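You operate a simulated robot arm through the tools that you are given. There is no shell and no other tool. Be economical: measure what you need, move in short steps, check, and stop when the job is done.

The job below is to be done with a simulated robot arm. You get a single attempt, and the scene is never put back.

TASK
Dry the paper in the paper drawer down to 40 %.
Fine: shut the drawer, set the dryer knob, wait for the DRY lamp, switch off.

The check looks at the end state, three seconds after you hand in, the way a careful person would. Anything else that was tipped, shoved, dropped, spilled or broken makes it a failure.

THE ROBOT
A 7-joint arm with a two-finger gripper, fixed in place. Base frame: the origin is at the foot of the arm, x ahead of it, y to its left, z up. Units: mm, rad, N and s.
With the tool pointing down near the work surface it reaches from about 100 to 380 mm from the base axis. Its first joint turns from -2.496 to 2.496 rad. Payload 1.47 kg.
The TCP is the grasp point between the finger pads, 16 mm short of the fingertips. In the tool frame z runs along the fingers and y along their closing line. Largest opening 87 mm; the body of the gripper starts 55 mm behind the TCP.
Orientation is told as [roll, pitch, yaw] about the base's x, y, z axes, in that order, counted from this pose: with the fingers straight down and closing along the base's y, the tool's x points along the base's -x, its y along +y and its z along -z.

THE INTERFACE
- The arm moves only by the tool apply_moves. Its argument "moves" is a list of rows, each a list of 7 numbers: the shift along the tool's x, y, z in units of 500 mm (1.0 is 500 mm), then the turn, a rotation vector about the tool's x, y, z in units of 90 degrees (1.0 is 90 degrees), then the gripper command, from -1 (shut) to 1 (fully open), values between in proportion. In form: [[x, y, z, rx, ry, rz, fingers], ...]. A call has 1 to 12 rows; each row is the pose to reach, as a shift and turn from the pose commanded when the call began, along the tool's axes at that moment. A call with a number of a shift or a turn outside -1 to 1 is refused whole. A row lasts 0.2 s, in which the tool goes at most 50 mm and 0.15 rad; a call with a longer step from one row to the next is refused whole, and so is a gripper value outside its range. A pose out of reach is approached as far as the arm can. The call stops where the force on the tool passes 90 N (or 10 N more than at its start, if that is more) or the arm is blocked; 0.2 s more then pass. The fingers move at their own pace (about 45 mm/s each) and stop on an object; they squeeze with about 28 N. The grip force told is the motor's: it shows also when the fingers shut on nothing. Time passes only in rows, and 0.2 s behind the last, so rows that repeat a pose let the fingers close. It gives the time, the measured TCP pose, the force on the tool (base axes), the opening and the grip force at its end, in the units of the frame above (readings bear some noise), with the torque about the TCP (base axes, N m) and any sound that the robot's microphone picked up.
- Cameras (640 x 400 px; columns grow to the right, rows downward): "scene" is fixed at [47.8, -648.4, 1469.2]; the picture's right is [0.68, -0.74, 0.00], its down [-0.64, -0.59, -0.49] and it looks along [0.36, 0.33, -0.87] (base axes); focal length 214 px, centre (320, 200). "wrist" rides on the gripper at [73, 12, -90] in the tool frame; the picture's right is [-0.16, 0.99, 0.00], its down [-0.72, -0.12, -0.68] and it looks along [-0.67, -0.11, 0.73] (tool axes); focal length 247 px, centre (320, 200). There is no depth. A picture from a camera that has moved, and an enlarged one, comes with that camera's place and axes in the base frame and with its lens.
- snapshot(camera): a new picture of that camera. The clock stands still meanwhile.
- slide_trunk(by): slides the trunk up (or, below 0, down) by that many mm; the arm rides with it, the base frame stays. It gives what a move gives, with no picture.
- inspect(camera, box): a new picture of the part [left, top, right, bottom] of that camera's present view, enlarged. The clock stands still meanwhile.
- close_job(): hands the job in; it is judged then, once.

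Work in short steps. Places have to be worked out from the pictures, the camera data and where the tool is seen: move nearer, look again, correct. Check each grasp and each placing, and mend what went wrong. You have 120 turns and 76 pictures in all, those below and enlarged ones among them. Open the gripper and draw the arm clear of the work before you hand the job in, unless the task says otherwise; then end with one line.

The tools are called after "Request:" as a command line: name --pt "numbers of a row" for each row, then --argument value for the rest, lists and objects as JSON in quotes. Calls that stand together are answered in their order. apply_moves: Moves the arm, as the interface text tells. Its arguments: {"type":"object","properties":{"moves":{"type":"array"}},"required":["moves"]} The other tools are called the same way: slide_trunk (by) slides the trunk up or down; snapshot (camera) takes a picture; inspect (camera, box) takes an enlarged picture of a part of a camera's view; close_job () hands the job in.

At the start:

```text
time: 0.0
ee_pos: [206.3, -380.4, 1205.4]
tool_rot: [0.0, 0.001, -0.001]
force: [-0.2, 0.3, 0.7]
wrist_torque: [-0.01, 0.02, 0.0]
width: 87.1
grasp_force: 0.0
trunk travel left (down, up): [-921.0, 319.0]
```

scene: 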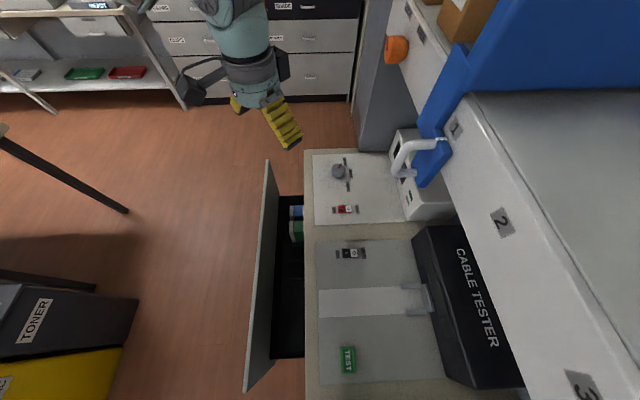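
wrist: 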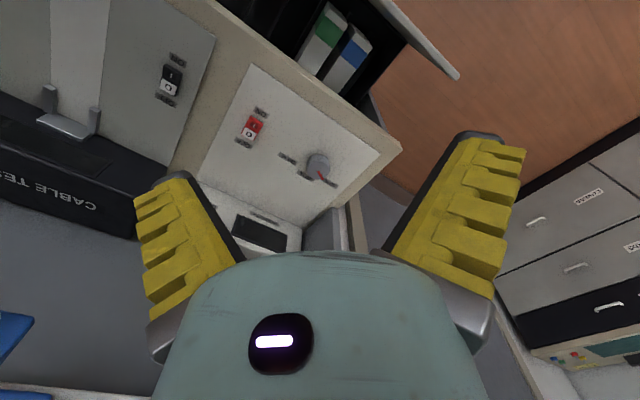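

I start by enlarging the scene to read the labels around the open drawer and the panels.

Request:
inspect --camera "scene" --box '[240, 140, 460, 280]'

Request:
inspect --camera "scene" --box '[0, 0, 360, 160]'

Request:
inspect --camera "wrist" --box '[140, 0, 460, 250]'

```text
2.86 times, centred on (350, 210) of scene
camera zoom: at [47.8, -648.4, 1469.2], right [0.68, -0.74, 0.0], down [-0.64, -0.59, -0.49], along [0.36, 0.33, -0.87], focal length 613 px, centre (234, 171)
```

zoom: 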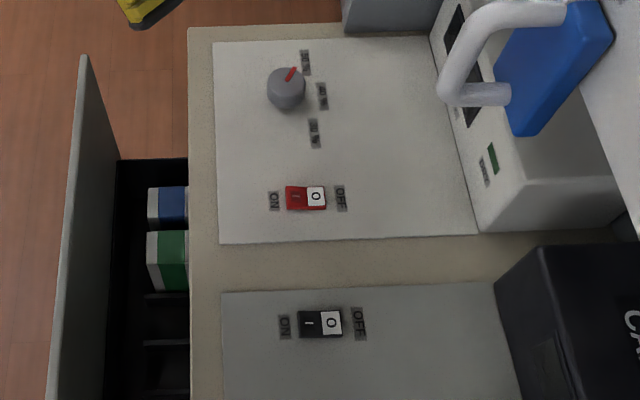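

```text
1.78 times, centred on (180, 80) of scene
camera zoom: at [47.8, -648.4, 1469.2], right [0.68, -0.74, 0.0], down [-0.64, -0.59, -0.49], along [0.36, 0.33, -0.87], focal length 381 px, centre (569, 413)
```

zoom: 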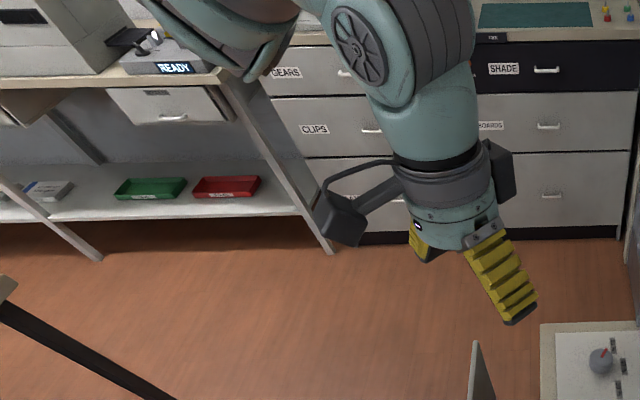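

```text
1.60 times, centred on (300, 125) of wrist
camera zoom: at [133.3, -367.8, 1293.9], right [0.16, 0.99, 0.0], down [0.72, -0.12, 0.68], along [0.67, -0.11, -0.73], focal length 395 px, centre (352, 320)
```

zoom: 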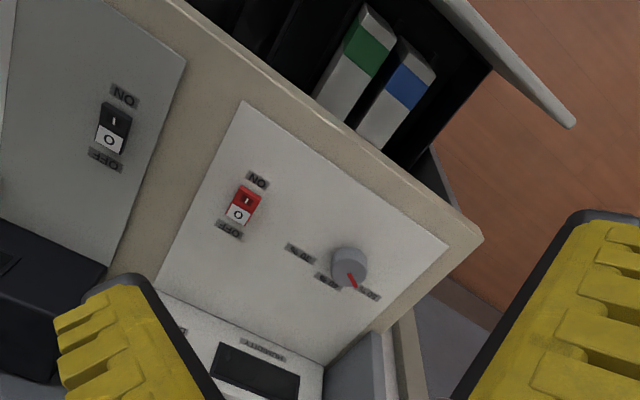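

The counter edge runs diagonally, and the knob is near (389,-413,924) with the red switch near (304,-512,914). I zoom in tighter to read the labels and see the drawer contents.

Request:
inspect --camera "wrist" --box '[225, 95, 345, 200]'

Request:
inspect --camera "wrist" --box '[190, 190, 350, 260]'

Request:
inspect --camera "scene" --box '[240, 150, 320, 400]'

```text
3.81 times, centred on (285, 148) of wrist
camera zoom: at [133.3, -367.8, 1293.9], right [0.16, 0.99, 0.0], down [0.72, -0.12, 0.68], along [0.67, -0.11, -0.73], focal length 941 px, centre (453, 400)
```

zoom: 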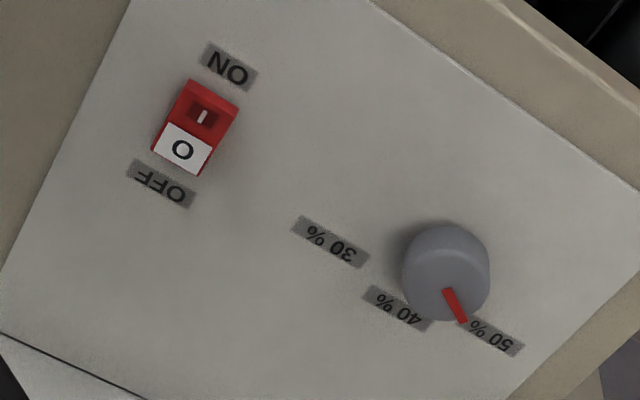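

```text
4.00 times, centred on (270, 225) of wrist
camera zoom: at [133.3, -367.8, 1293.9], right [0.16, 0.99, 0.0], down [0.72, -0.12, 0.68], along [0.67, -0.11, -0.73], focal length 988 px, centre (520, 100)
```

zoom: 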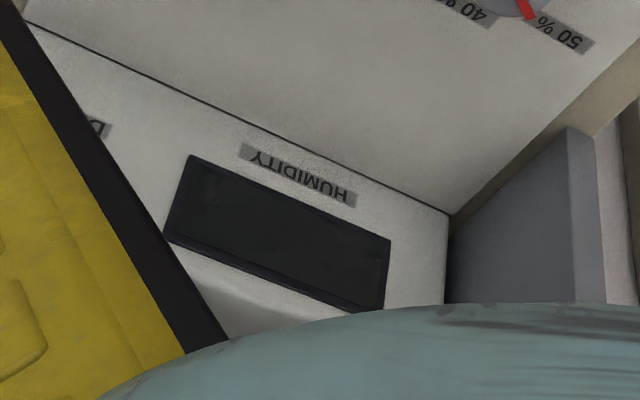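

```text
1.60 times, centred on (280, 275) of scene
camera zoom: at [47.8, -648.4, 1469.2], right [0.68, -0.74, 0.0], down [-0.64, -0.59, -0.49], along [0.36, 0.33, -0.87], focal length 343 px, centre (384, 80)
```

zoom: 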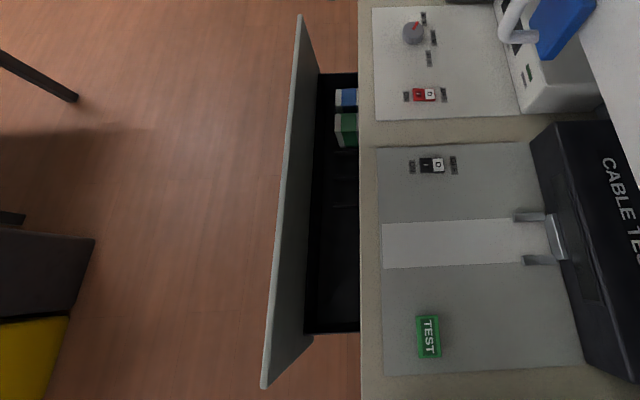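

The red switch looks off, the knob is at 50 %, and the open drawer holds packs that look like paper. I turn the tool 45° so it faces the counter and back off to look at the drawer front.

Request:
apply_moves --pt "0.046 0.019 0.026 0 0 0.0625 0" --pt "0.0925 0.038 0.0525 0 0 0.125 -0.5" --pt "0.139 0.057 0.079 0 0 0.1875 -1" --pt "0.185 0.076 0.105 0 0 0.25 -1" --pt "0.231 0.095 0.131 0 0 0.3125 -1" --pt "0.2775 0.114 0.1575 0 0 0.375 -1" --pt "0.324 0.133 0.184 0 0 0.4375 -1" --pt "0.37 0.152 0.21 0 0 0.5 -1"

Request:
snapshot --camera "wrist"

Request:
snapshot --camera "scene"

```text
time: 1.8
ee_pos: [19.9, -303.4, 1100.6]
tool_rot: [0.001, 0.0, -0.786]
force: [0.9, -0.5, 0.2]
wrist_torque: [-0.01, 0.02, 0.01]
width: 0.0
grasp_force: 27.8
trunk travel left (down, up): [-921.0, 319.0]
```

```text
67 pictures are left
camera wrist: at [-22.4, -243.0, 1189.5], right [0.81, 0.59, 0.0], down [0.43, -0.59, 0.68], along [0.4, -0.55, -0.73], focal length 247 px, centre (320, 200)
```

wrist: 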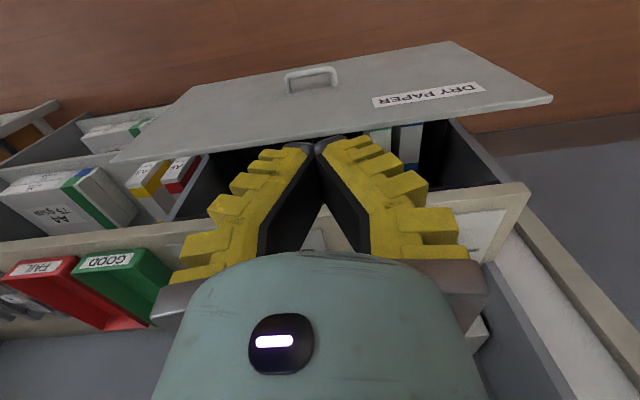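

```text
66 pictures are left
```

scene: 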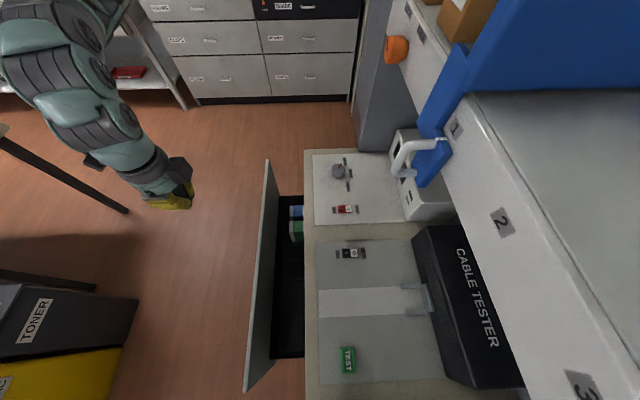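

The front reads "DRY PAPER" and has a handle at its middle. I check it for anything that would block it.

Request:
inspect --camera "wrist" --box '[100, 30, 560, 260]'

```text
1.39 times, centred on (330, 145) of wrist
camera zoom: at [-22.4, -243.0, 1189.5], right [0.81, 0.59, 0.0], down [0.43, -0.59, 0.68], along [0.4, -0.55, -0.73], focal length 344 px, centre (306, 276)
```

zoom: 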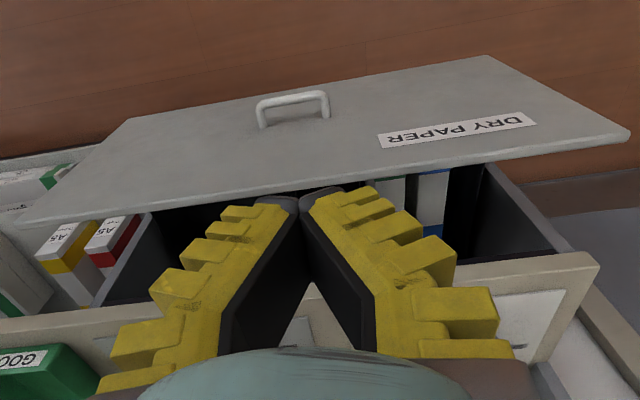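

The drawer front spans u≈330 from z≈510 to 885, with the handle at z≈690 and its middle at v≈-228, where u runs toward the counter along (0.71,-0.71). I lower the trunk so the closed fingers sit in front of the upper middle of the panel.

Request:
slide_trunk --by -150

Request:
slide_trunk --by -140

Request:
snapshot --camera "wrist"

Request:
snapshot --camera "scene"

```text
time: 3.5
ee_pos: [20.8, -305.0, 950.7]
tool_rot: [0.002, 0.002, -0.786]
force: [-0.7, -0.2, 0.0]
wrist_torque: [0.0, 0.01, 0.02]
width: 0.1
grasp_force: 28.1
trunk travel left (down, up): [-771.0, 469.0]
```

```text
time: 5.2
ee_pos: [21.9, -304.7, 811.3]
tool_rot: [-0.001, 0.001, -0.786]
force: [-0.3, -0.4, 0.2]
wrist_torque: [-0.01, -0.02, 0.01]
width: 0.0
grasp_force: 27.6
trunk travel left (down, up): [-631.0, 609.0]
```

```text
64 pictures are left
camera wrist: at [-22.2, -243.5, 899.8], right [0.81, 0.59, 0.0], down [0.43, -0.59, 0.68], along [0.4, -0.55, -0.73], focal length 247 px, centre (320, 200)
```

wrist: 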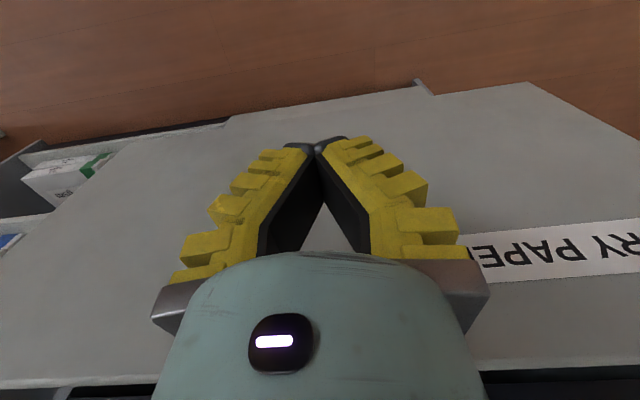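

```text
63 pictures are left
```

scene: 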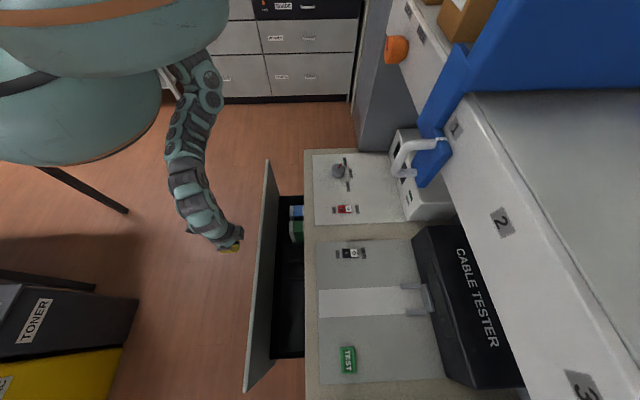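

The fingers are at drawer height with clear space ahead. I shift to the middle of the front and advance to about 10 mm short of the panel.

Request:
apply_moves --pt "-0.03 -0.028 0 0 0 0 -1" --pt "-0.06 -0.056 0 0 0 0 -1" --pt "-0.1 -0.056 0 0 0 0 -1" --pt "-0.14 -0.056 0 0 0 0 -1"

Request:
inspect --camera "scene" --box '[160, 180, 360, 400]'

```text
time: 6.2
ee_pos: [50.2, -373.9, 812.9]
tool_rot: [0.001, 0.0, -0.786]
force: [0.1, -0.4, -0.5]
wrist_torque: [0.02, -0.02, 0.0]
width: 0.3
grasp_force: 27.7
trunk travel left (down, up): [-631.0, 609.0]
```

```text
1.82 times, centred on (260, 290) of scene
camera zoom: at [47.8, -648.4, 1469.2], right [0.68, -0.74, 0.0], down [-0.64, -0.59, -0.49], along [0.36, 0.33, -0.87], focal length 390 px, centre (429, 36)
```

zoom: 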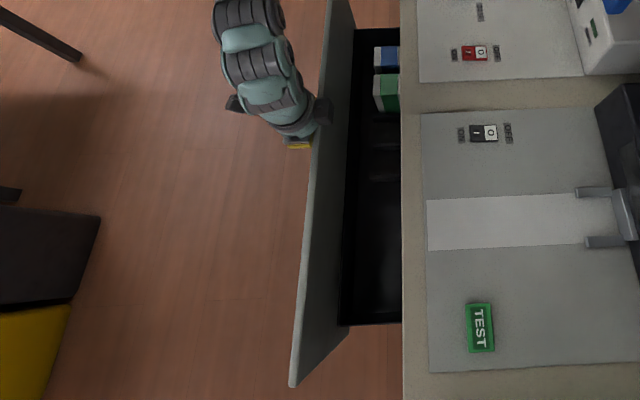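

About 12 mm remains to the panel. I now push slowly toward the counter, stopping on force.

Request:
apply_moves --pt "-0.02 0 0 0 0 0 -1" --pt "-0.04 0 0 0 0 0 -1" --pt "-0.06 0 0 0 0 0 -1" --pt "-0.08 0 0 0 0 0 -1" --pt "-0.1 0 0 0 0 0 -1" --pt "-0.12 0 0 0 0 0 -1" --pt "-0.14 0 0 0 0 0 -1" --pt "-0.16 0 0 0 0 0 -1"

Request:
inspect --camera "scene" --box '[160, 140, 420, 400]'

```text
time: 8.0
ee_pos: [108.9, -430.7, 812.1]
tool_rot: [-0.003, -0.001, -0.781]
force: [0.4, 0.8, -0.1]
wrist_torque: [0.0, 0.03, 0.01]
width: 0.1
grasp_force: 28.4
trunk travel left (down, up): [-631.0, 609.0]
```

```text
1.54 times, centred on (290, 270) of scene
camera zoom: at [47.8, -648.4, 1469.2], right [0.68, -0.74, 0.0], down [-0.64, -0.59, -0.49], along [0.36, 0.33, -0.87], focal length 330 px, centre (366, 92)
```

zoom: 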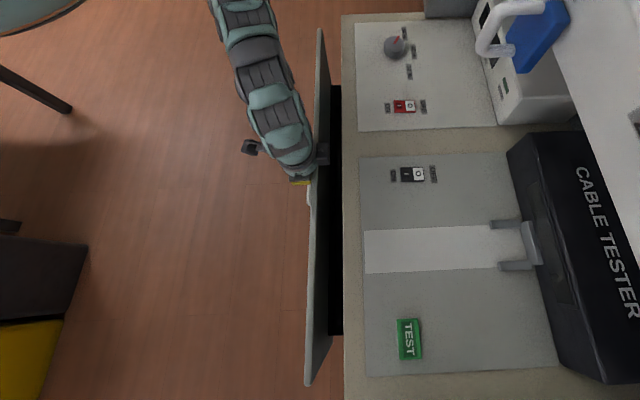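

The drawer is moving in smoothly, about 40 mm short of shut. I continue pushing.

Request:
apply_moves --pt "-0.02 0 0 0 0 0 -1" --pt "-0.04 0 0 0 0 0 -1" --pt "-0.06 0 0 0 0 0 -1" --pt "-0.07 0 0 0 0 0 -1" --pt "-0.08 0 0 0 0 0 -1" --pt "-0.09 0 0 0 0 0 -1" --pt "-0.1 0 0 0 0 0 -1" --pt "-0.11 0 0 0 0 0 -1" --pt "-0.12 0 0 0 0 0 -1"

Request:
inspect --camera "scene" --box '[160, 140, 420, 400]'

```text
time: 10.0
ee_pos: [122.3, -445.5, 809.2]
tool_rot: [-0.007, 0.025, -0.805]
force: [-51.8, 54.0, 36.7]
wrist_torque: [-5.98, -6.6, 1.27]
width: 0.0
grasp_force: 28.0
out of reach, approached as far as the arm can: row 5, 6, 7, 8, 9
trunk travel left (down, up): [-631.0, 609.0]
```

```text
1.54 times, centred on (290, 270) of scene
camera zoom: at [47.8, -648.4, 1469.2], right [0.68, -0.74, 0.0], down [-0.64, -0.59, -0.49], along [0.36, 0.33, -0.87], focal length 330 px, centre (366, 92)
```

zoom: 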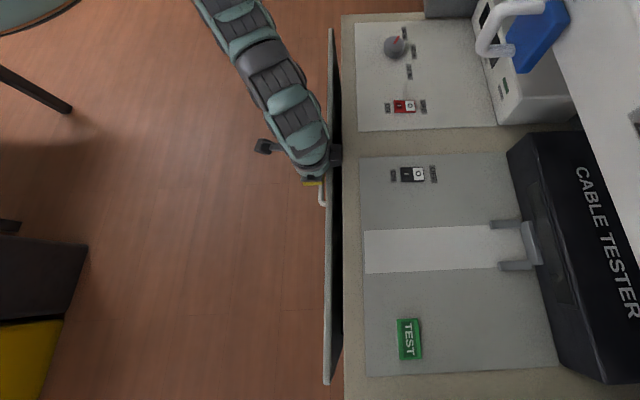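

The force torque puts the contact about 90 mm above the TCP: the hand's front housing is hitting the counter edge, not the drawer. I back off, rise about 50 mm so the housing clears the counter, and keep the fingertips on the top of the panel.

Request:
apply_moves --pt "0.08 0 0 0 0 0 -1" --pt "0.14 0 0 0 0 0 -1" --pt "0.16 0 0 0 0 0 -1" --pt "0.16 0 -0.05 0 0 0 -1" --pt "0.16 0 -0.1 0 0 0 -1" --pt "0.16 0 -0.1 0 0 0 -1"

Request:
snapshot --camera "wrist"

Request:
inspect --camera "scene" --box '[240, 140, 400, 300]'

```text
time: 11.4
ee_pos: [89.5, -401.0, 863.8]
tool_rot: [0.001, 0.001, -0.786]
force: [0.1, -0.3, 0.6]
wrist_torque: [0.0, -0.03, -0.03]
width: 0.1
grasp_force: 27.5
trunk travel left (down, up): [-631.0, 609.0]
```

```text
59 pictures are left
camera wrist: at [46.3, -340.8, 952.9], right [0.81, 0.59, 0.0], down [0.43, -0.59, 0.68], along [0.4, -0.55, -0.73], focal length 247 px, centre (320, 200)
```

wrist: 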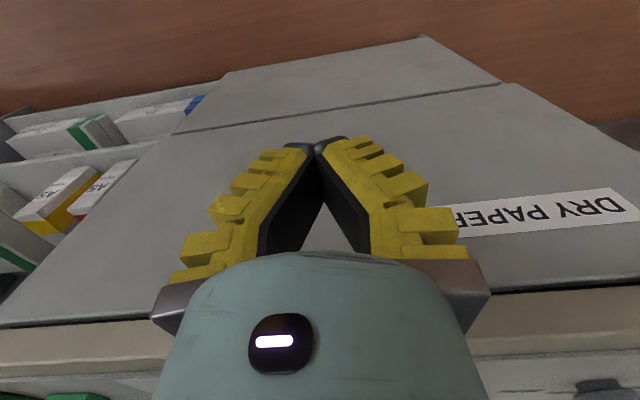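

```text
2.50 times, centred on (320, 220) of scene
camera zoom: at [47.8, -648.4, 1469.2], right [0.68, -0.74, 0.0], down [-0.64, -0.59, -0.49], along [0.36, 0.33, -0.87], focal length 536 px, centre (320, 150)
```

zoom: 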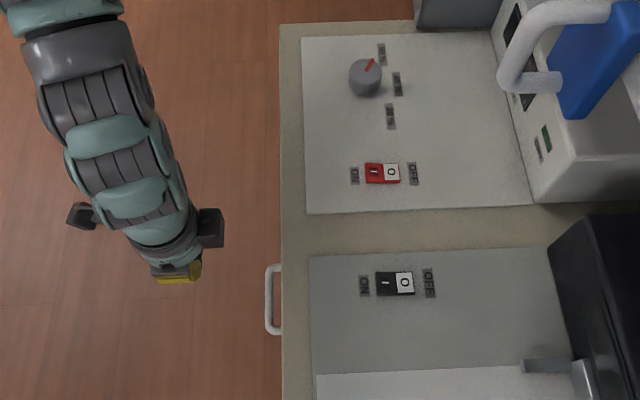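

The panel now sits under the counter lip, and its edges line up with the front below it, so it looks shut. I make one short push at this height to confirm.

Request:
apply_moves --pt "-0.04 0 0 0 0 0 -1" --pt "-0.08 0 0 0 0 0 -1" --pt "-0.1 0 0 0 0 0 -1" --pt "-0.12 0 0 0 0 0 -1" --pt "-0.14 0 0 0 0 0 -1" --pt "-0.16 0 0 0 0 0 -1" --pt "-0.17 0 0 0 0 0 -1"

Request:
inspect --camera "scene" --box '[240, 140, 400, 300]'

```text
time: 13.0
ee_pos: [149.8, -462.1, 862.7]
tool_rot: [0.0, 0.0, -0.784]
force: [-0.1, 0.2, 0.6]
wrist_torque: [0.0, -0.01, 0.01]
width: 0.2
grasp_force: 28.0
trunk travel left (down, up): [-631.0, 609.0]
```

```text
2.50 times, centred on (320, 220) of scene
camera zoom: at [47.8, -648.4, 1469.2], right [0.68, -0.74, 0.0], down [-0.64, -0.59, -0.49], along [0.36, 0.33, -0.87], focal length 536 px, centre (320, 150)
```

zoom: 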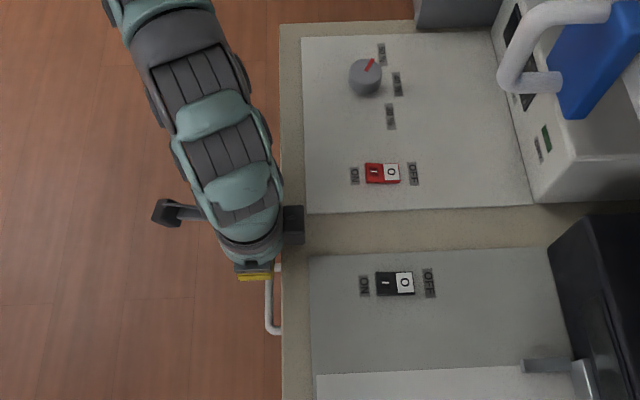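

There is no contact yet at u=433 and it is still in reach. I push up to 25 mm further, gently.

Request:
apply_moves --pt "-0.01 0 0 0 0 0 -1" --pt "-0.02 0 0 0 0 0 -1" --pt "-0.03 0 0 0 0 0 -1" --pt "-0.04 0 0 0 0 0 -1" --pt "-0.05 0 0 0 0 0 -1"

```text
time: 14.2
ee_pos: [155.1, -469.8, 860.8]
tool_rot: [0.001, 0.02, -0.794]
force: [-30.3, 55.8, 50.4]
wrist_torque: [-2.09, -2.28, 1.82]
width: 0.1
grasp_force: 28.3
trunk travel left (down, up): [-631.0, 609.0]
```

The fingers stopped on the counter lip at u≈459 without meeting the panel, so the drawer is flush and shut. Next I back off, rise, and shift over to view the dryer panel from closer.

Request:
apply_moves --pt "0.06 0 0 0 0 0 -1" --pt "0.12 0 0 0 0 0 -1" --pt "0.12 0 -0.09 0 0 0 -1" --pt "0.12 0 -0.18 0 0 0 -1" --pt "0.12 0.05 -0.26 0 0 0 -1" --pt "0.12 0.12 -0.32 0 0 0 -1" --pt "0.12 0.2 -0.32 0 0 0 -1" --pt "0.12 0.28 -0.32 0 0 0 -1"

Request:
snapshot --camera "wrist"

Request:
snapshot --camera "scene"

```text
time: 16.0
ee_pos: [137.9, -423.5, 982.2]
tool_rot: [0.001, 0.0, -0.785]
force: [0.7, 0.1, 1.1]
wrist_torque: [0.0, 0.0, 0.02]
width: 0.0
grasp_force: 28.0
out of reach, approached as far as the arm can: row 5, 6, 7, 8
trunk travel left (down, up): [-631.0, 609.0]
```

```text
56 pictures are left
camera wrist: at [94.8, -362.6, 1071.1], right [0.81, 0.59, 0.0], down [0.43, -0.59, 0.68], along [0.4, -0.55, -0.73], focal length 247 px, centre (320, 200)
```

wrist: 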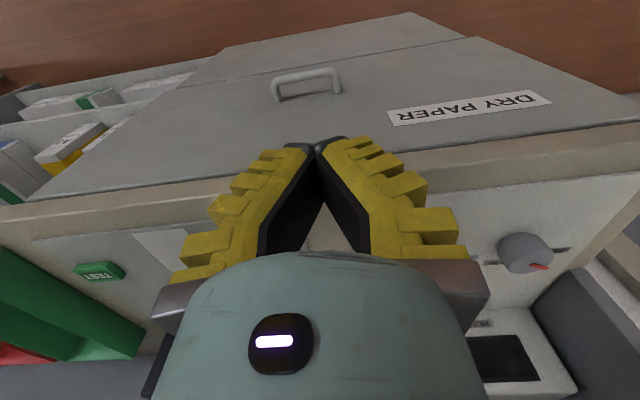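

```text
55 pictures are left
```

scene: 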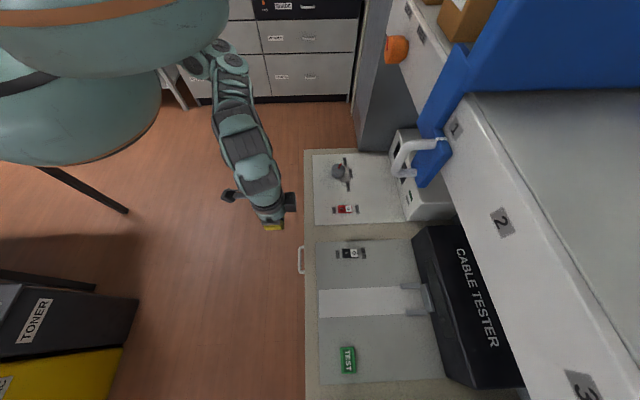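

The wrist sees the knob, the display and the shut drawer, but the arm hit its reach limit because the TCP is too high relative to the trunk. I raise the trunk and re-read the pose.

Request:
slide_trunk --by 90

Request:
apply_moves --pt "0 0 0.04 0 0 0 -1" --pt "0 0 0.08 0 0 0 -1"

```text
time: 17.3
ee_pos: [136.8, -423.6, 1073.1]
tool_rot: [-0.001, -0.002, -0.783]
force: [-0.9, 0.0, 0.2]
wrist_torque: [-0.04, -0.01, 0.05]
width: 0.2
grasp_force: 28.5
trunk travel left (down, up): [-721.0, 519.0]
```

```text
time: 17.9
ee_pos: [138.5, -422.1, 1032.0]
tool_rot: [0.003, 0.003, -0.783]
force: [-0.6, -0.1, 0.7]
wrist_torque: [-0.01, 0.0, 0.02]
width: 0.0
grasp_force: 27.8
trunk travel left (down, up): [-721.0, 519.0]
```

Commands track the measured pose, which is good. I move sideways to about v=-60 and down a little for a close view of knob and switch.

Request:
apply_moves --pt "0 0.07 0.04 0 0 0 -1" --pt "0 0.14 0.08 0 0 0 -1" --pt "0 0.21 0.08 0 0 0 -1" --pt "-0.03 0.28 0.08 0 0 0 -1" --pt "-0.06 0.28 0.08 0 0 0 -1"

Request:
snapshot --camera "wrist"

```text
time: 19.1
ee_pos: [259.0, -344.1, 991.7]
tool_rot: [0.002, 0.0, -0.785]
force: [0.6, -0.9, 0.6]
wrist_torque: [-0.02, 0.05, 0.02]
width: 0.0
grasp_force: 28.9
trunk travel left (down, up): [-721.0, 519.0]
```

```text
54 pictures are left
camera wrist: at [215.3, -283.9, 1080.6], right [0.81, 0.59, 0.0], down [0.43, -0.59, 0.68], along [0.4, -0.55, -0.73], focal length 247 px, centre (320, 200)
```

wrist: 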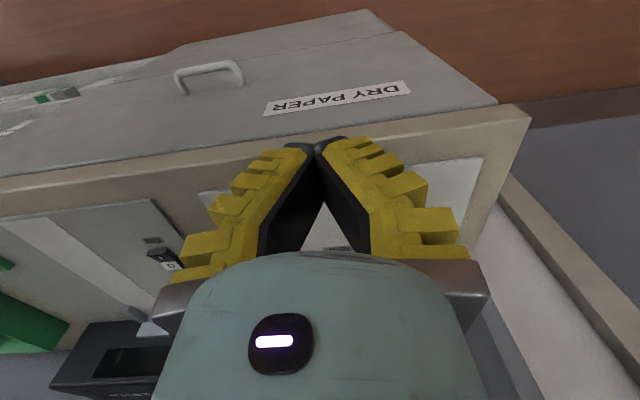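

The hand hides the knob from here, but earlier views put it near u≈560, v≈-15. I open the gripper and tilt the tool 30° so the fingers point outward, which gains reach and keeps the hand housing clear.

Request:
apply_moves --pt "0 0 0 0 -0.083 0 0" --pt "0 0 0 0 -0.166 0 0.5" --pt "0 0 0 0 -0.25 0 1" --pt "0 0 0 0 -0.333 0 1" --pt "0 0 0 0 -0.333 0 1"

Request:
snapshot --camera "wrist"

Request:
snapshot --camera "scene"

```text
time: 20.3
ee_pos: [259.1, -346.1, 993.3]
tool_rot: [0.001, -0.524, -0.785]
force: [-0.2, 0.0, 0.2]
wrist_torque: [0.0, -0.02, -0.04]
width: 86.8
grasp_force: 0.1
trunk travel left (down, up): [-721.0, 519.0]
```

```text
53 pictures are left
camera wrist: at [190.2, -259.7, 1033.1], right [0.79, 0.6, 0.08], down [0.12, -0.28, 0.95], along [0.6, -0.75, -0.3], focal length 247 px, centre (320, 200)
```

wrist: 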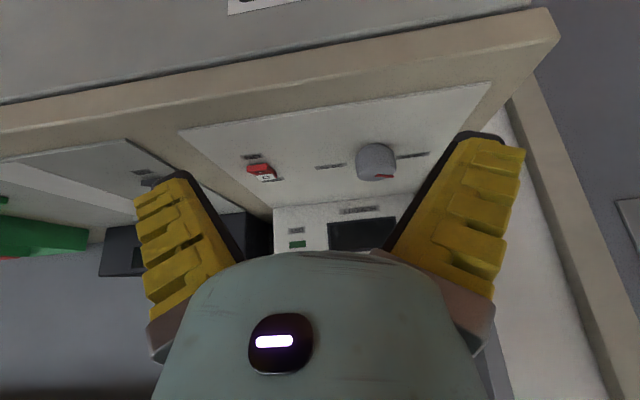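

```text
52 pictures are left
```

scene: 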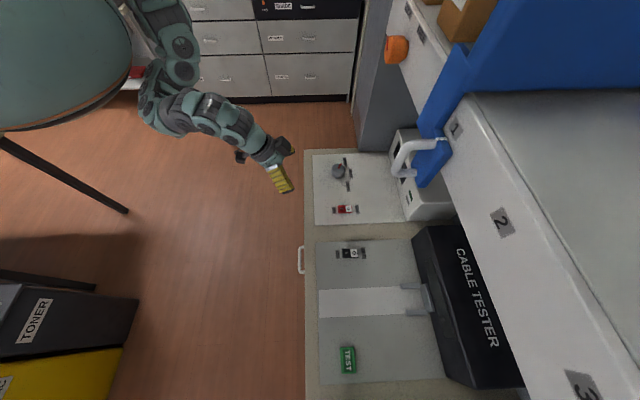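

The view between the open fingers now shows the knob, switch, display and lamp. I enlarge it for measurement.

Request:
inspect --camera "wrist" --box '[230, 110, 470, 260]'

Request:
inspect --camera "scene" --box '[300, 120, 440, 230]'

```text
2.67 times, centred on (350, 185) of wrist
camera zoom: at [190.2, -259.7, 1033.1], right [0.79, 0.6, 0.08], down [0.12, -0.28, 0.95], along [0.6, -0.75, -0.3], focal length 659 px, centre (240, 240)
```

zoom: 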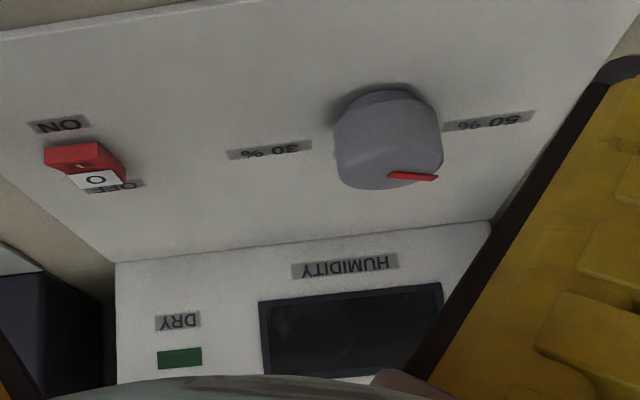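

```text
3.64 times, centred on (370, 175) of scene
camera zoom: at [47.8, -648.4, 1469.2], right [0.68, -0.74, 0.0], down [-0.64, -0.59, -0.49], along [0.36, 0.33, -0.87], focal length 780 px, centre (138, 291)
```

zoom: 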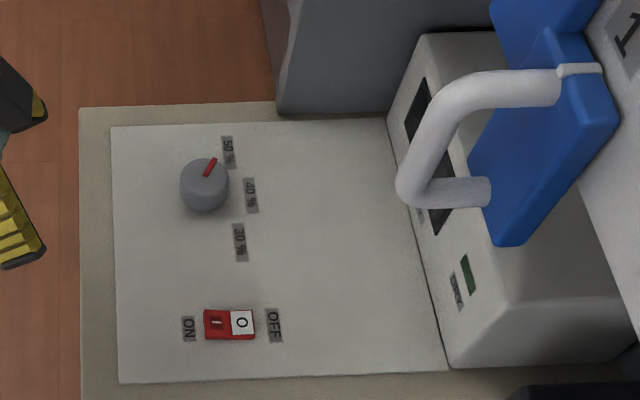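

Triangulation gives the knob centre at u≈567, v≈-15 with its top at z≈928 and a diameter of about 42 mm. The pointer is about 60° anticlockwise of straight-back, where 40 % is. I hover above it with the tool yawed +30°, ready for a -60° turn.

Request:
apply_moves --pt "-0.037 0.0155 0.028 -0.0278 0 -0.0481 1" --pt "-0.074 0.031 0.057 -0.0556 0 -0.0962 1" --pt "-0.111 0.0465 0.085 -0.0833 0 -0.1443 1" --pt "-0.1485 0.062 0.113 -0.1111 0 -0.1925 1" --pt "-0.186 0.0775 0.142 -0.1389 0 -0.2406 1" --pt "-0.2228 0.093 0.17 -0.1667 0 -0.2887 1"

Request:
snapshot --camera "wrist"

Request:
inspect --camera "scene" --box '[260, 100, 440, 230]'

```text
time: 21.7
ee_pos: [391.0, -410.0, 975.3]
tool_rot: [0.001, -0.524, -0.257]
force: [0.7, 0.0, 0.6]
wrist_torque: [-0.01, -0.01, -0.01]
width: 87.1
grasp_force: 0.1
trunk travel left (down, up): [-721.0, 519.0]
```

```text
49 pictures are left
camera wrist: at [289.4, -370.1, 1015.4], right [0.38, 0.92, 0.08], down [0.25, -0.19, 0.95], along [0.89, -0.35, -0.3], focal length 247 px, centre (320, 200)
```

wrist: 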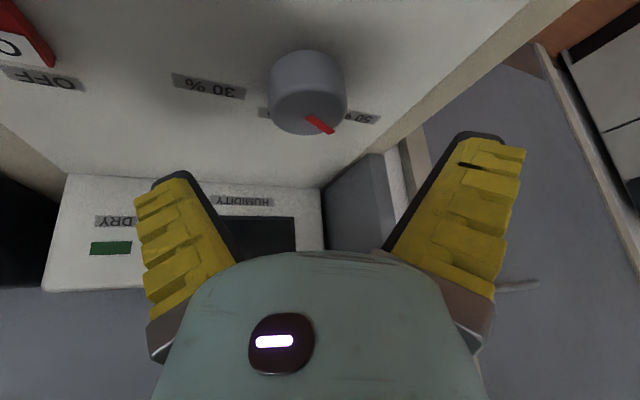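

```text
3.08 times, centred on (350, 165) of scene
camera zoom: at [47.8, -648.4, 1469.2], right [0.68, -0.74, 0.0], down [-0.64, -0.59, -0.49], along [0.36, 0.33, -0.87], focal length 660 px, centre (228, 308)
```

zoom: 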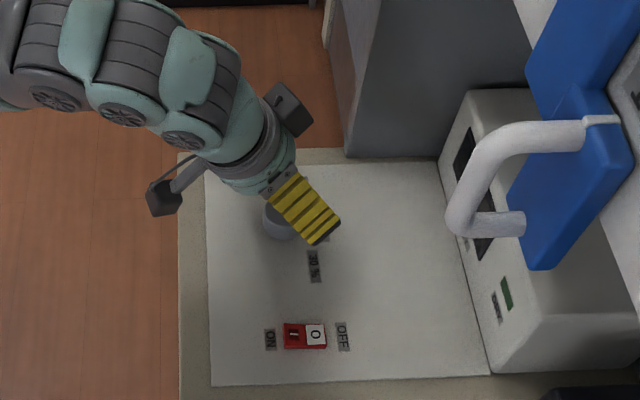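

The TCP is directly above the knob, within about 2 mm, and in reach. I descend 45 mm around it and close.

Request:
apply_moves --pt "0.015 0 0.026 0 0 0 1" --pt "0.03 0 0.052 0 0 0 1" --pt "0.045 0 0.078 0 0 0 1" --pt "0.045 0 0.078 0 0 0 0.3" --pt "0.045 0 0.078 0 0 0 -0.3" --pt "0.045 0 0.078 0 0 0 -1" --pt "0.045 0 0.078 0 0 0 -1"

Request:
snapshot --camera "wrist"

```text
time: 23.3
ee_pos: [389.0, -412.2, 929.3]
tool_rot: [-0.004, -0.522, -0.258]
force: [-3.0, -2.4, 3.1]
wrist_torque: [0.01, 0.3, -0.02]
width: 35.7
grasp_force: 21.4
trunk travel left (down, up): [-721.0, 519.0]
```

```text
47 pictures are left
camera wrist: at [287.6, -372.0, 970.1], right [0.39, 0.92, 0.08], down [0.25, -0.18, 0.95], along [0.89, -0.35, -0.3], focal length 247 px, centre (320, 200)
```

wrist: 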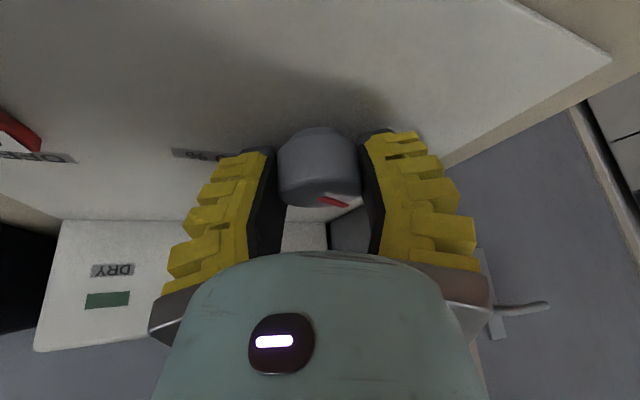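

The knob is gripped (35.7 mm, 21 N). I turn it 60° clockwise seen from above, about the vertical through the TCP.

Request:
apply_moves --pt "0 0 0 0.0417 0 0.0722 -1" --pt "0 0 0 0.0833 0 0.1443 -1" --pt "0 0 0 0.125 0 0.2165 -1" --pt "0 0 0 0.1667 0 0.2887 -1" --pt "0 0 0 0.2083 0 0.3608 -1" --pt "0 0 0 0.25 0 0.433 -1" --pt "0 0 0 0.2917 0 0.5052 -1" --pt "0 0 0 0.3333 0 0.5774 -1"

Request:
snapshot --camera "wrist"

Request:
inspect --camera "scene" --box '[300, 120, 440, 230]'

```text
time: 25.1
ee_pos: [391.6, -409.6, 930.5]
tool_rot: [0.006, -0.524, -1.311]
force: [3.1, 7.7, 9.1]
wrist_torque: [-0.22, 0.0, 0.03]
width: 34.1
grasp_force: 29.3
trunk travel left (down, up): [-721.0, 519.0]
```

```text
46 pictures are left
camera wrist: at [374.6, -301.4, 970.3], right [0.99, 0.12, 0.08], down [-0.04, -0.31, 0.95], along [0.14, -0.94, -0.3], focal length 247 px, centre (320, 200)
```

wrist: 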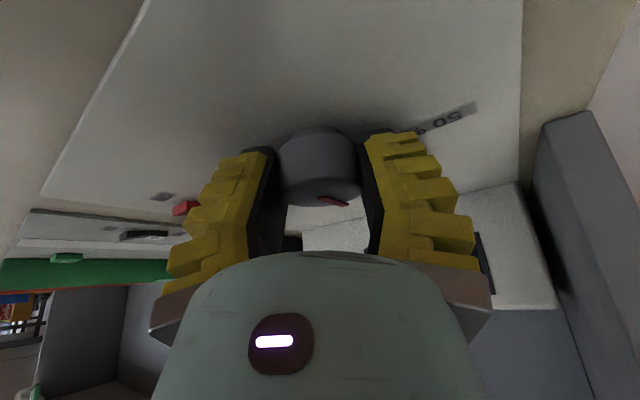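

```text
3.64 times, centred on (370, 175) of scene
camera zoom: at [47.8, -648.4, 1469.2], right [0.68, -0.74, 0.0], down [-0.64, -0.59, -0.49], along [0.36, 0.33, -0.87], focal length 780 px, centre (138, 291)
```

zoom: 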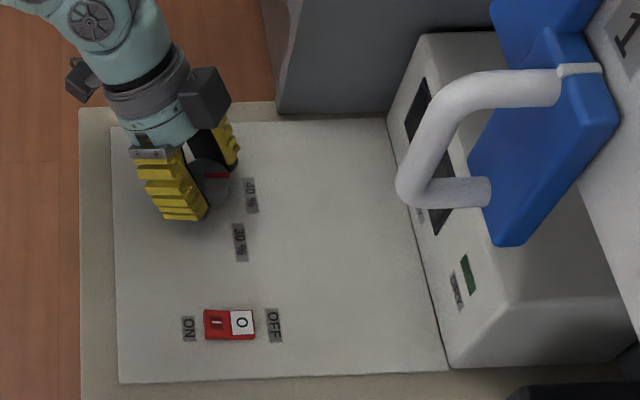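

The pointer followed and now points straight toward 40 %. I open the fingers, let them clear, rise, and verify.

Request:
apply_moves --pt "0 0 0 0 0 0 0.2" --pt "0 0 0 0 0 0 1" --pt "0 0 0 0 0 0 1" --pt "0 0 0 0 0 0 1" --pt "-0.025 0 -0.0433 0 0 0 1" --pt "-0.06 0 -0.104 0 0 0 1"

Request:
snapshot --camera "wrist"

Request:
inspect --camera "scene" --box '[300, 120, 440, 230]'

```text
time: 26.5
ee_pos: [389.5, -410.3, 987.7]
tool_rot: [0.001, -0.52, -1.306]
force: [-0.7, 0.0, 0.8]
wrist_torque: [0.01, 0.02, -0.01]
width: 86.8
grasp_force: 0.0
trunk travel left (down, up): [-721.0, 519.0]
```

```text
44 pictures are left
camera wrist: at [372.1, -301.8, 1028.4], right [0.99, 0.13, 0.08], down [-0.04, -0.31, 0.95], along [0.14, -0.94, -0.3], focal length 247 px, centre (320, 200)
```

wrist: 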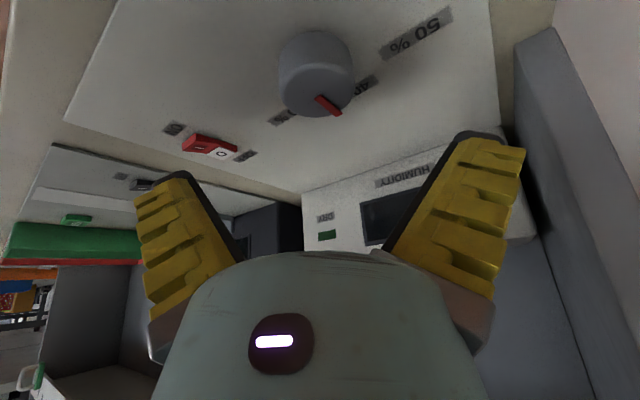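

```text
3.64 times, centred on (370, 175) of scene
camera zoom: at [47.8, -648.4, 1469.2], right [0.68, -0.74, 0.0], down [-0.64, -0.59, -0.49], along [0.36, 0.33, -0.87], focal length 780 px, centre (138, 291)
```

zoom: 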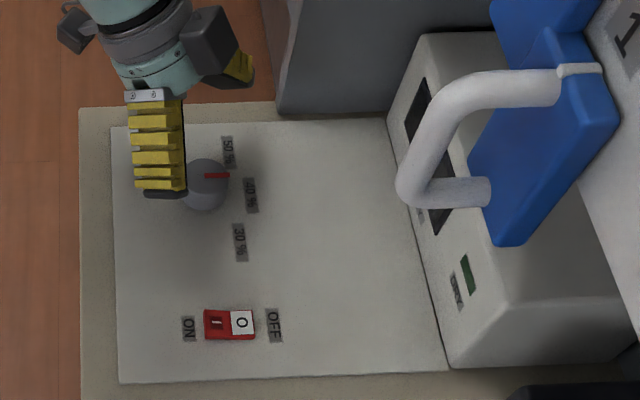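

The pointer is on 40 %. Next is the red rocker: its ON half sits near u≈567, v≈-145, and its OFF half near u≈588. I close the fingers, yaw back to face the counter, and hover over the ON half.

Request:
apply_moves --pt "-0.02 -0.0438 0.0218 -0.0333 0 -0.0577 0" --pt "-0.0402 -0.0877 0.0435 -0.0667 0 -0.1155 -1" --pt "-0.0602 -0.1315 0.0653 -0.1 0 -0.1732 -1" --pt "-0.0803 -0.1754 0.087 -0.1333 0 -0.231 -1" --pt "-0.1004 -0.2192 0.1088 -0.1667 0 -0.2887 -1" --pt "-0.1004 -0.2192 0.1088 -0.1667 0 -0.2887 -1"

Request:
snapshot --camera "wrist"

Request:
inspect --camera "scene" --box '[300, 120, 440, 230]'

```text
time: 27.9
ee_pos: [302.5, -507.8, 968.2]
tool_rot: [0.003, -0.523, -0.784]
force: [0.3, -0.1, -0.2]
wrist_torque: [0.05, -0.04, 0.0]
width: 0.0
grasp_force: 24.0
trunk travel left (down, up): [-721.0, 519.0]
```

```text
42 pictures are left
camera wrist: at [233.5, -421.6, 1008.3], right [0.79, 0.6, 0.08], down [0.12, -0.29, 0.95], along [0.6, -0.74, -0.3], focal length 247 px, centre (320, 200)
```

wrist: 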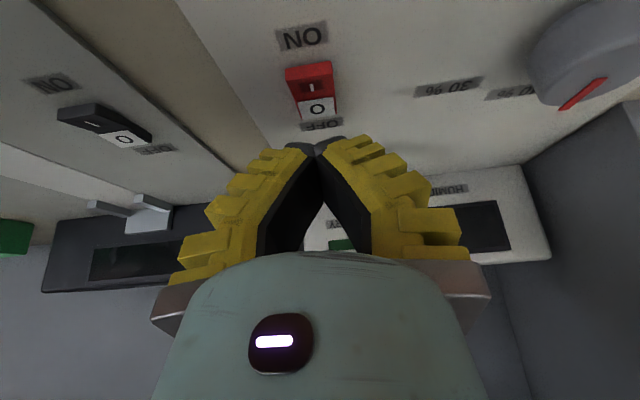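

```text
3.64 times, centred on (370, 175) of scene
camera zoom: at [47.8, -648.4, 1469.2], right [0.68, -0.74, 0.0], down [-0.64, -0.59, -0.49], along [0.36, 0.33, -0.87], focal length 780 px, centre (138, 291)
```

zoom: 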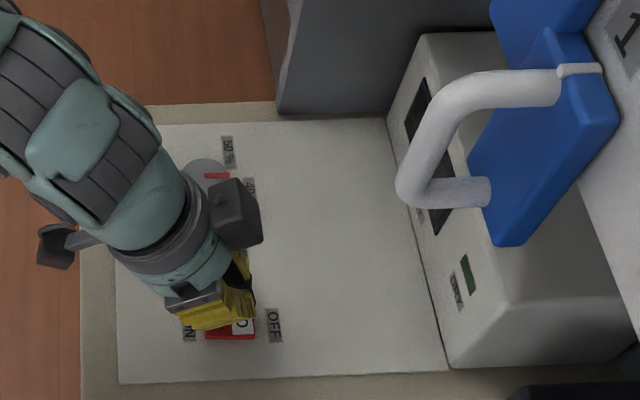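

The tool is 4 mm too far out for the middle of the ON half. I correct that and press down in small steps.

Request:
apply_moves --pt "0.031 0.005 0.0376 0 0 0 -1" --pt "0.035 0.005 0.0445 0 0 0 -1" --pt "0.038 0.005 0.0497 0 0 0 -1" --pt "0.041 0.005 0.0549 0 0 0 -1" --pt "0.044 0.005 0.0601 0 0 0 -1" --pt "0.047 0.005 0.0653 0 0 0 -1"

Request:
snapshot --camera "wrist"

```text
time: 29.3
ee_pos: [299.3, -502.7, 928.1]
tool_rot: [-0.002, -0.525, -0.784]
force: [-2.0, 4.9, 9.5]
wrist_torque: [0.12, 0.07, -0.08]
width: 6.0
grasp_force: 27.8
trunk travel left (down, up): [-721.0, 519.0]
heard: click, click
```

```text
40 pictures are left
camera wrist: at [233.0, -417.7, 968.5], right [0.79, 0.6, 0.08], down [0.12, -0.28, 0.95], along [0.59, -0.75, -0.3], focal length 247 px, centre (320, 200)
```

wrist: 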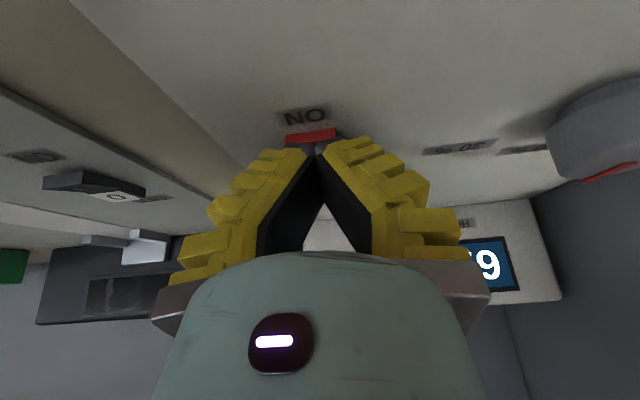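

The display is lit after the press. I rise so I can read the humidity and the lamp.

Request:
apply_moves --pt "-0.02 0 -0.0346 0 0 0 -1" --pt "-0.05 0 -0.0866 0 0 0 -1"

Request:
snapshot --camera "wrist"

Request:
inspect --camera "scene" --box '[300, 120, 440, 230]'

```text
time: 29.9
ee_pos: [299.8, -503.2, 977.0]
tool_rot: [0.002, -0.524, -0.784]
force: [0.4, -0.2, -1.6]
wrist_torque: [-0.05, -0.01, 0.01]
width: 0.1
grasp_force: 27.8
trunk travel left (down, up): [-721.0, 519.0]
```

```text
39 pictures are left
camera wrist: at [231.6, -417.4, 1017.5], right [0.79, 0.6, 0.08], down [0.12, -0.28, 0.95], along [0.6, -0.75, -0.3], focal length 247 px, centre (320, 200)
```

wrist: 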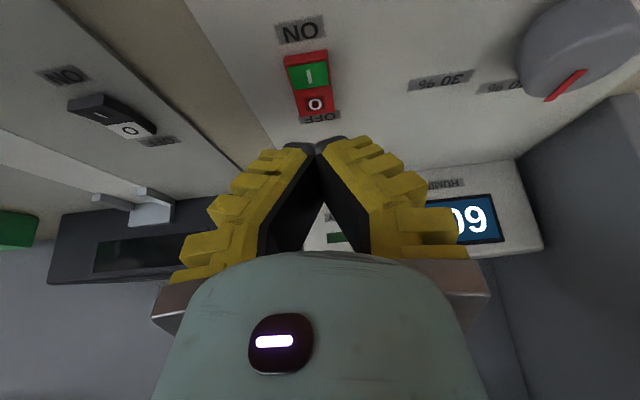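

```text
3.64 times, centred on (370, 175) of scene
camera zoom: at [47.8, -648.4, 1469.2], right [0.68, -0.74, 0.0], down [-0.64, -0.59, -0.49], along [0.36, 0.33, -0.87], focal length 780 px, centre (138, 291)
```

zoom: 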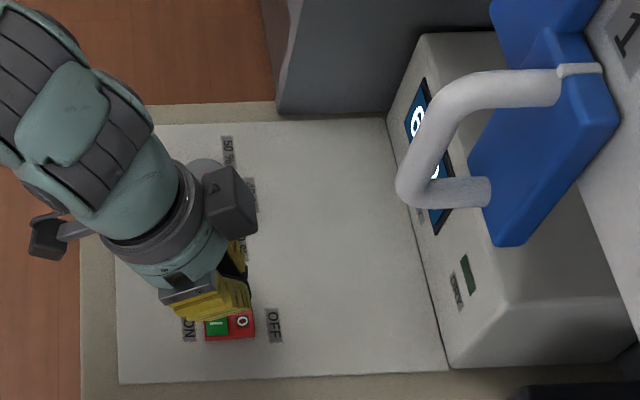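

The switch shows green "I", the display reads about 60 %, and the DRY lamp is dark. I hover over the OFF half to test reach and let time pass.

Request:
apply_moves --pt "-0.02 0.002 0.023 0 0 0 -1" --pt "-0.04 0.002 0.046 0 0 0 -1" --pt "-0.04 0.002 0.046 0 0 0 -1" --pt "-0.04 0.002 0.046 0 0 0 -1" --pt "-0.04 0.002 0.046 0 0 0 -1" --pt "-0.04 0.002 0.046 0 0 0 -1" --pt "-0.04 0.002 0.046 0 0 0 -1" --pt "-0.04 0.002 0.046 0 0 0 -1" --pt "-0.04 0.002 0.046 0 0 0 -1" --pt "-0.04 0.002 0.046 0 0 0 -1"

Request:
snapshot --camera "wrist"

Request:
inspect --camera "scene" --box '[300, 120, 440, 230]'

```text
time: 32.1
ee_pos: [320.5, -521.7, 966.2]
tool_rot: [0.0, -0.524, -0.784]
force: [0.0, 0.7, 0.3]
wrist_torque: [0.03, -0.02, 0.04]
width: 0.2
grasp_force: 28.1
trunk travel left (down, up): [-721.0, 519.0]
```

```text
37 pictures are left
camera wrist: at [252.6, -437.0, 1007.8], right [0.79, 0.6, 0.08], down [0.12, -0.29, 0.95], along [0.6, -0.75, -0.3], focal length 247 px, centre (320, 200)
```

wrist: 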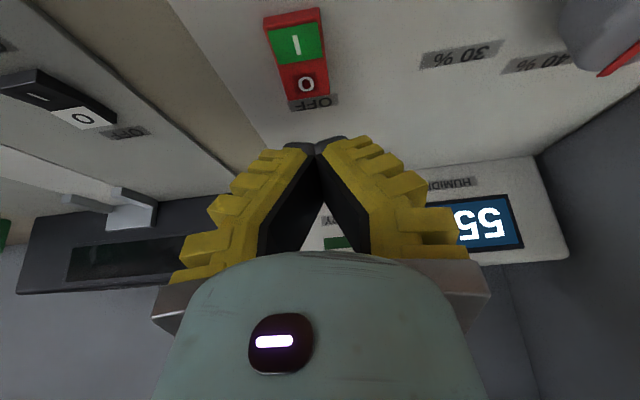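

```text
3.64 times, centred on (370, 175) of scene
camera zoom: at [47.8, -648.4, 1469.2], right [0.68, -0.74, 0.0], down [-0.64, -0.59, -0.49], along [0.36, 0.33, -0.87], focal length 780 px, centre (138, 291)
```

zoom: 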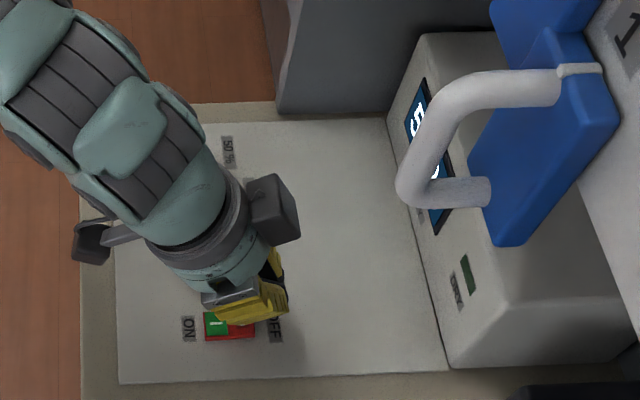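

Humidity is now 55 % and falling about 2 %/s, and the fingertip is in place over the OFF half. I wait on.

Request:
apply_moves --pt "0 0 0 0 0 0 -1" --pt "0 0 0 0 0 0 -1" --pt "0 0 0 0 0 0 -1" --pt "0 0 0 0 0 0 -1" --pt "0 0 0 0 0 0 -1" --pt "0 0 0 0 0 0 -1" --pt "0 0 0 0 0 0 -1" --pt "0 0 0 0 0 0 -1" --pt "0 0 0 0 0 0 -1" --pt "0 0 0 0 0 0 -1" --pt "0 0 0 0 0 0 -1" --pt "0 0 0 0 0 0 -1"

Request:
inspect --camera "wrist" --box '[300, 160, 540, 280]'

```text
time: 34.7
ee_pos: [320.0, -521.8, 967.0]
tool_rot: [0.0, -0.522, -0.786]
force: [-0.1, -0.4, 0.0]
wrist_torque: [0.01, 0.03, -0.01]
width: 0.0
grasp_force: 27.9
trunk travel left (down, up): [-721.0, 519.0]
```

```text
2.67 times, centred on (420, 220) of wrist
camera zoom: at [252.6, -437.0, 1007.8], right [0.79, 0.6, 0.08], down [0.12, -0.29, 0.95], along [0.6, -0.75, -0.3], focal length 659 px, centre (53, 147)
```

zoom: 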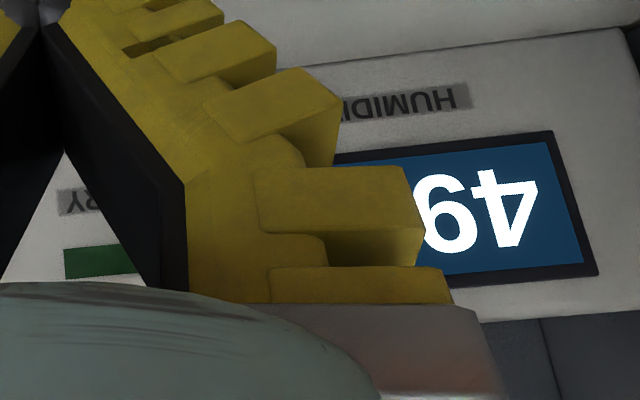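

It reads 49 % at 34.7 s, so 40 % should come near 38.6 s. I wait another 2.6 s.

Request:
apply_moves --pt "0 0 0 0 0 0 -1" --pt "0 0 0 0 0 0 -1" --pt "0 0 0 0 0 0 -1" --pt "0 0 0 0 0 0 -1" --pt "0 0 0 0 0 0 -1" --pt "0 0 0 0 0 0 -1" --pt "0 0 0 0 0 0 -1" --pt "0 0 0 0 0 0 -1" --pt "0 0 0 0 0 0 -1" --pt "0 0 0 0 0 0 -1" --pt "0 0 0 0 0 0 -1" --pt "0 0 0 0 0 0 -1"

Request:
inspect --camera "wrist" --box '[300, 160, 540, 280]'

```text
time: 37.3
ee_pos: [320.7, -522.4, 967.7]
tool_rot: [0.001, -0.525, -0.783]
force: [0.4, -0.6, 0.3]
wrist_torque: [-0.01, 0.01, 0.02]
width: 0.1
grasp_force: 28.6
trunk travel left (down, up): [-721.0, 519.0]
```

```text
2.67 times, centred on (420, 220) of wrist
camera zoom: at [252.6, -437.0, 1007.9], right [0.79, 0.6, 0.08], down [0.12, -0.29, 0.95], along [0.6, -0.75, -0.3], focal length 659 px, centre (53, 147)
```

zoom: 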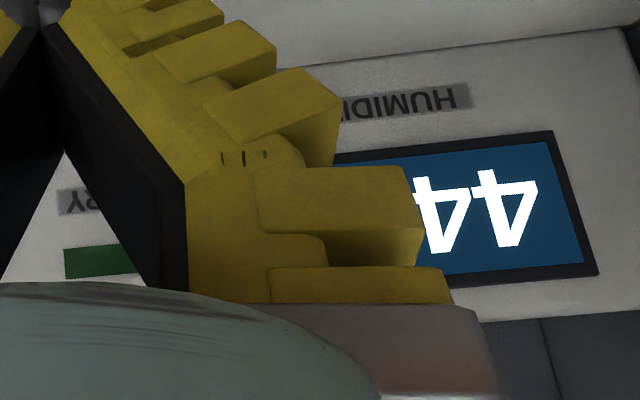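

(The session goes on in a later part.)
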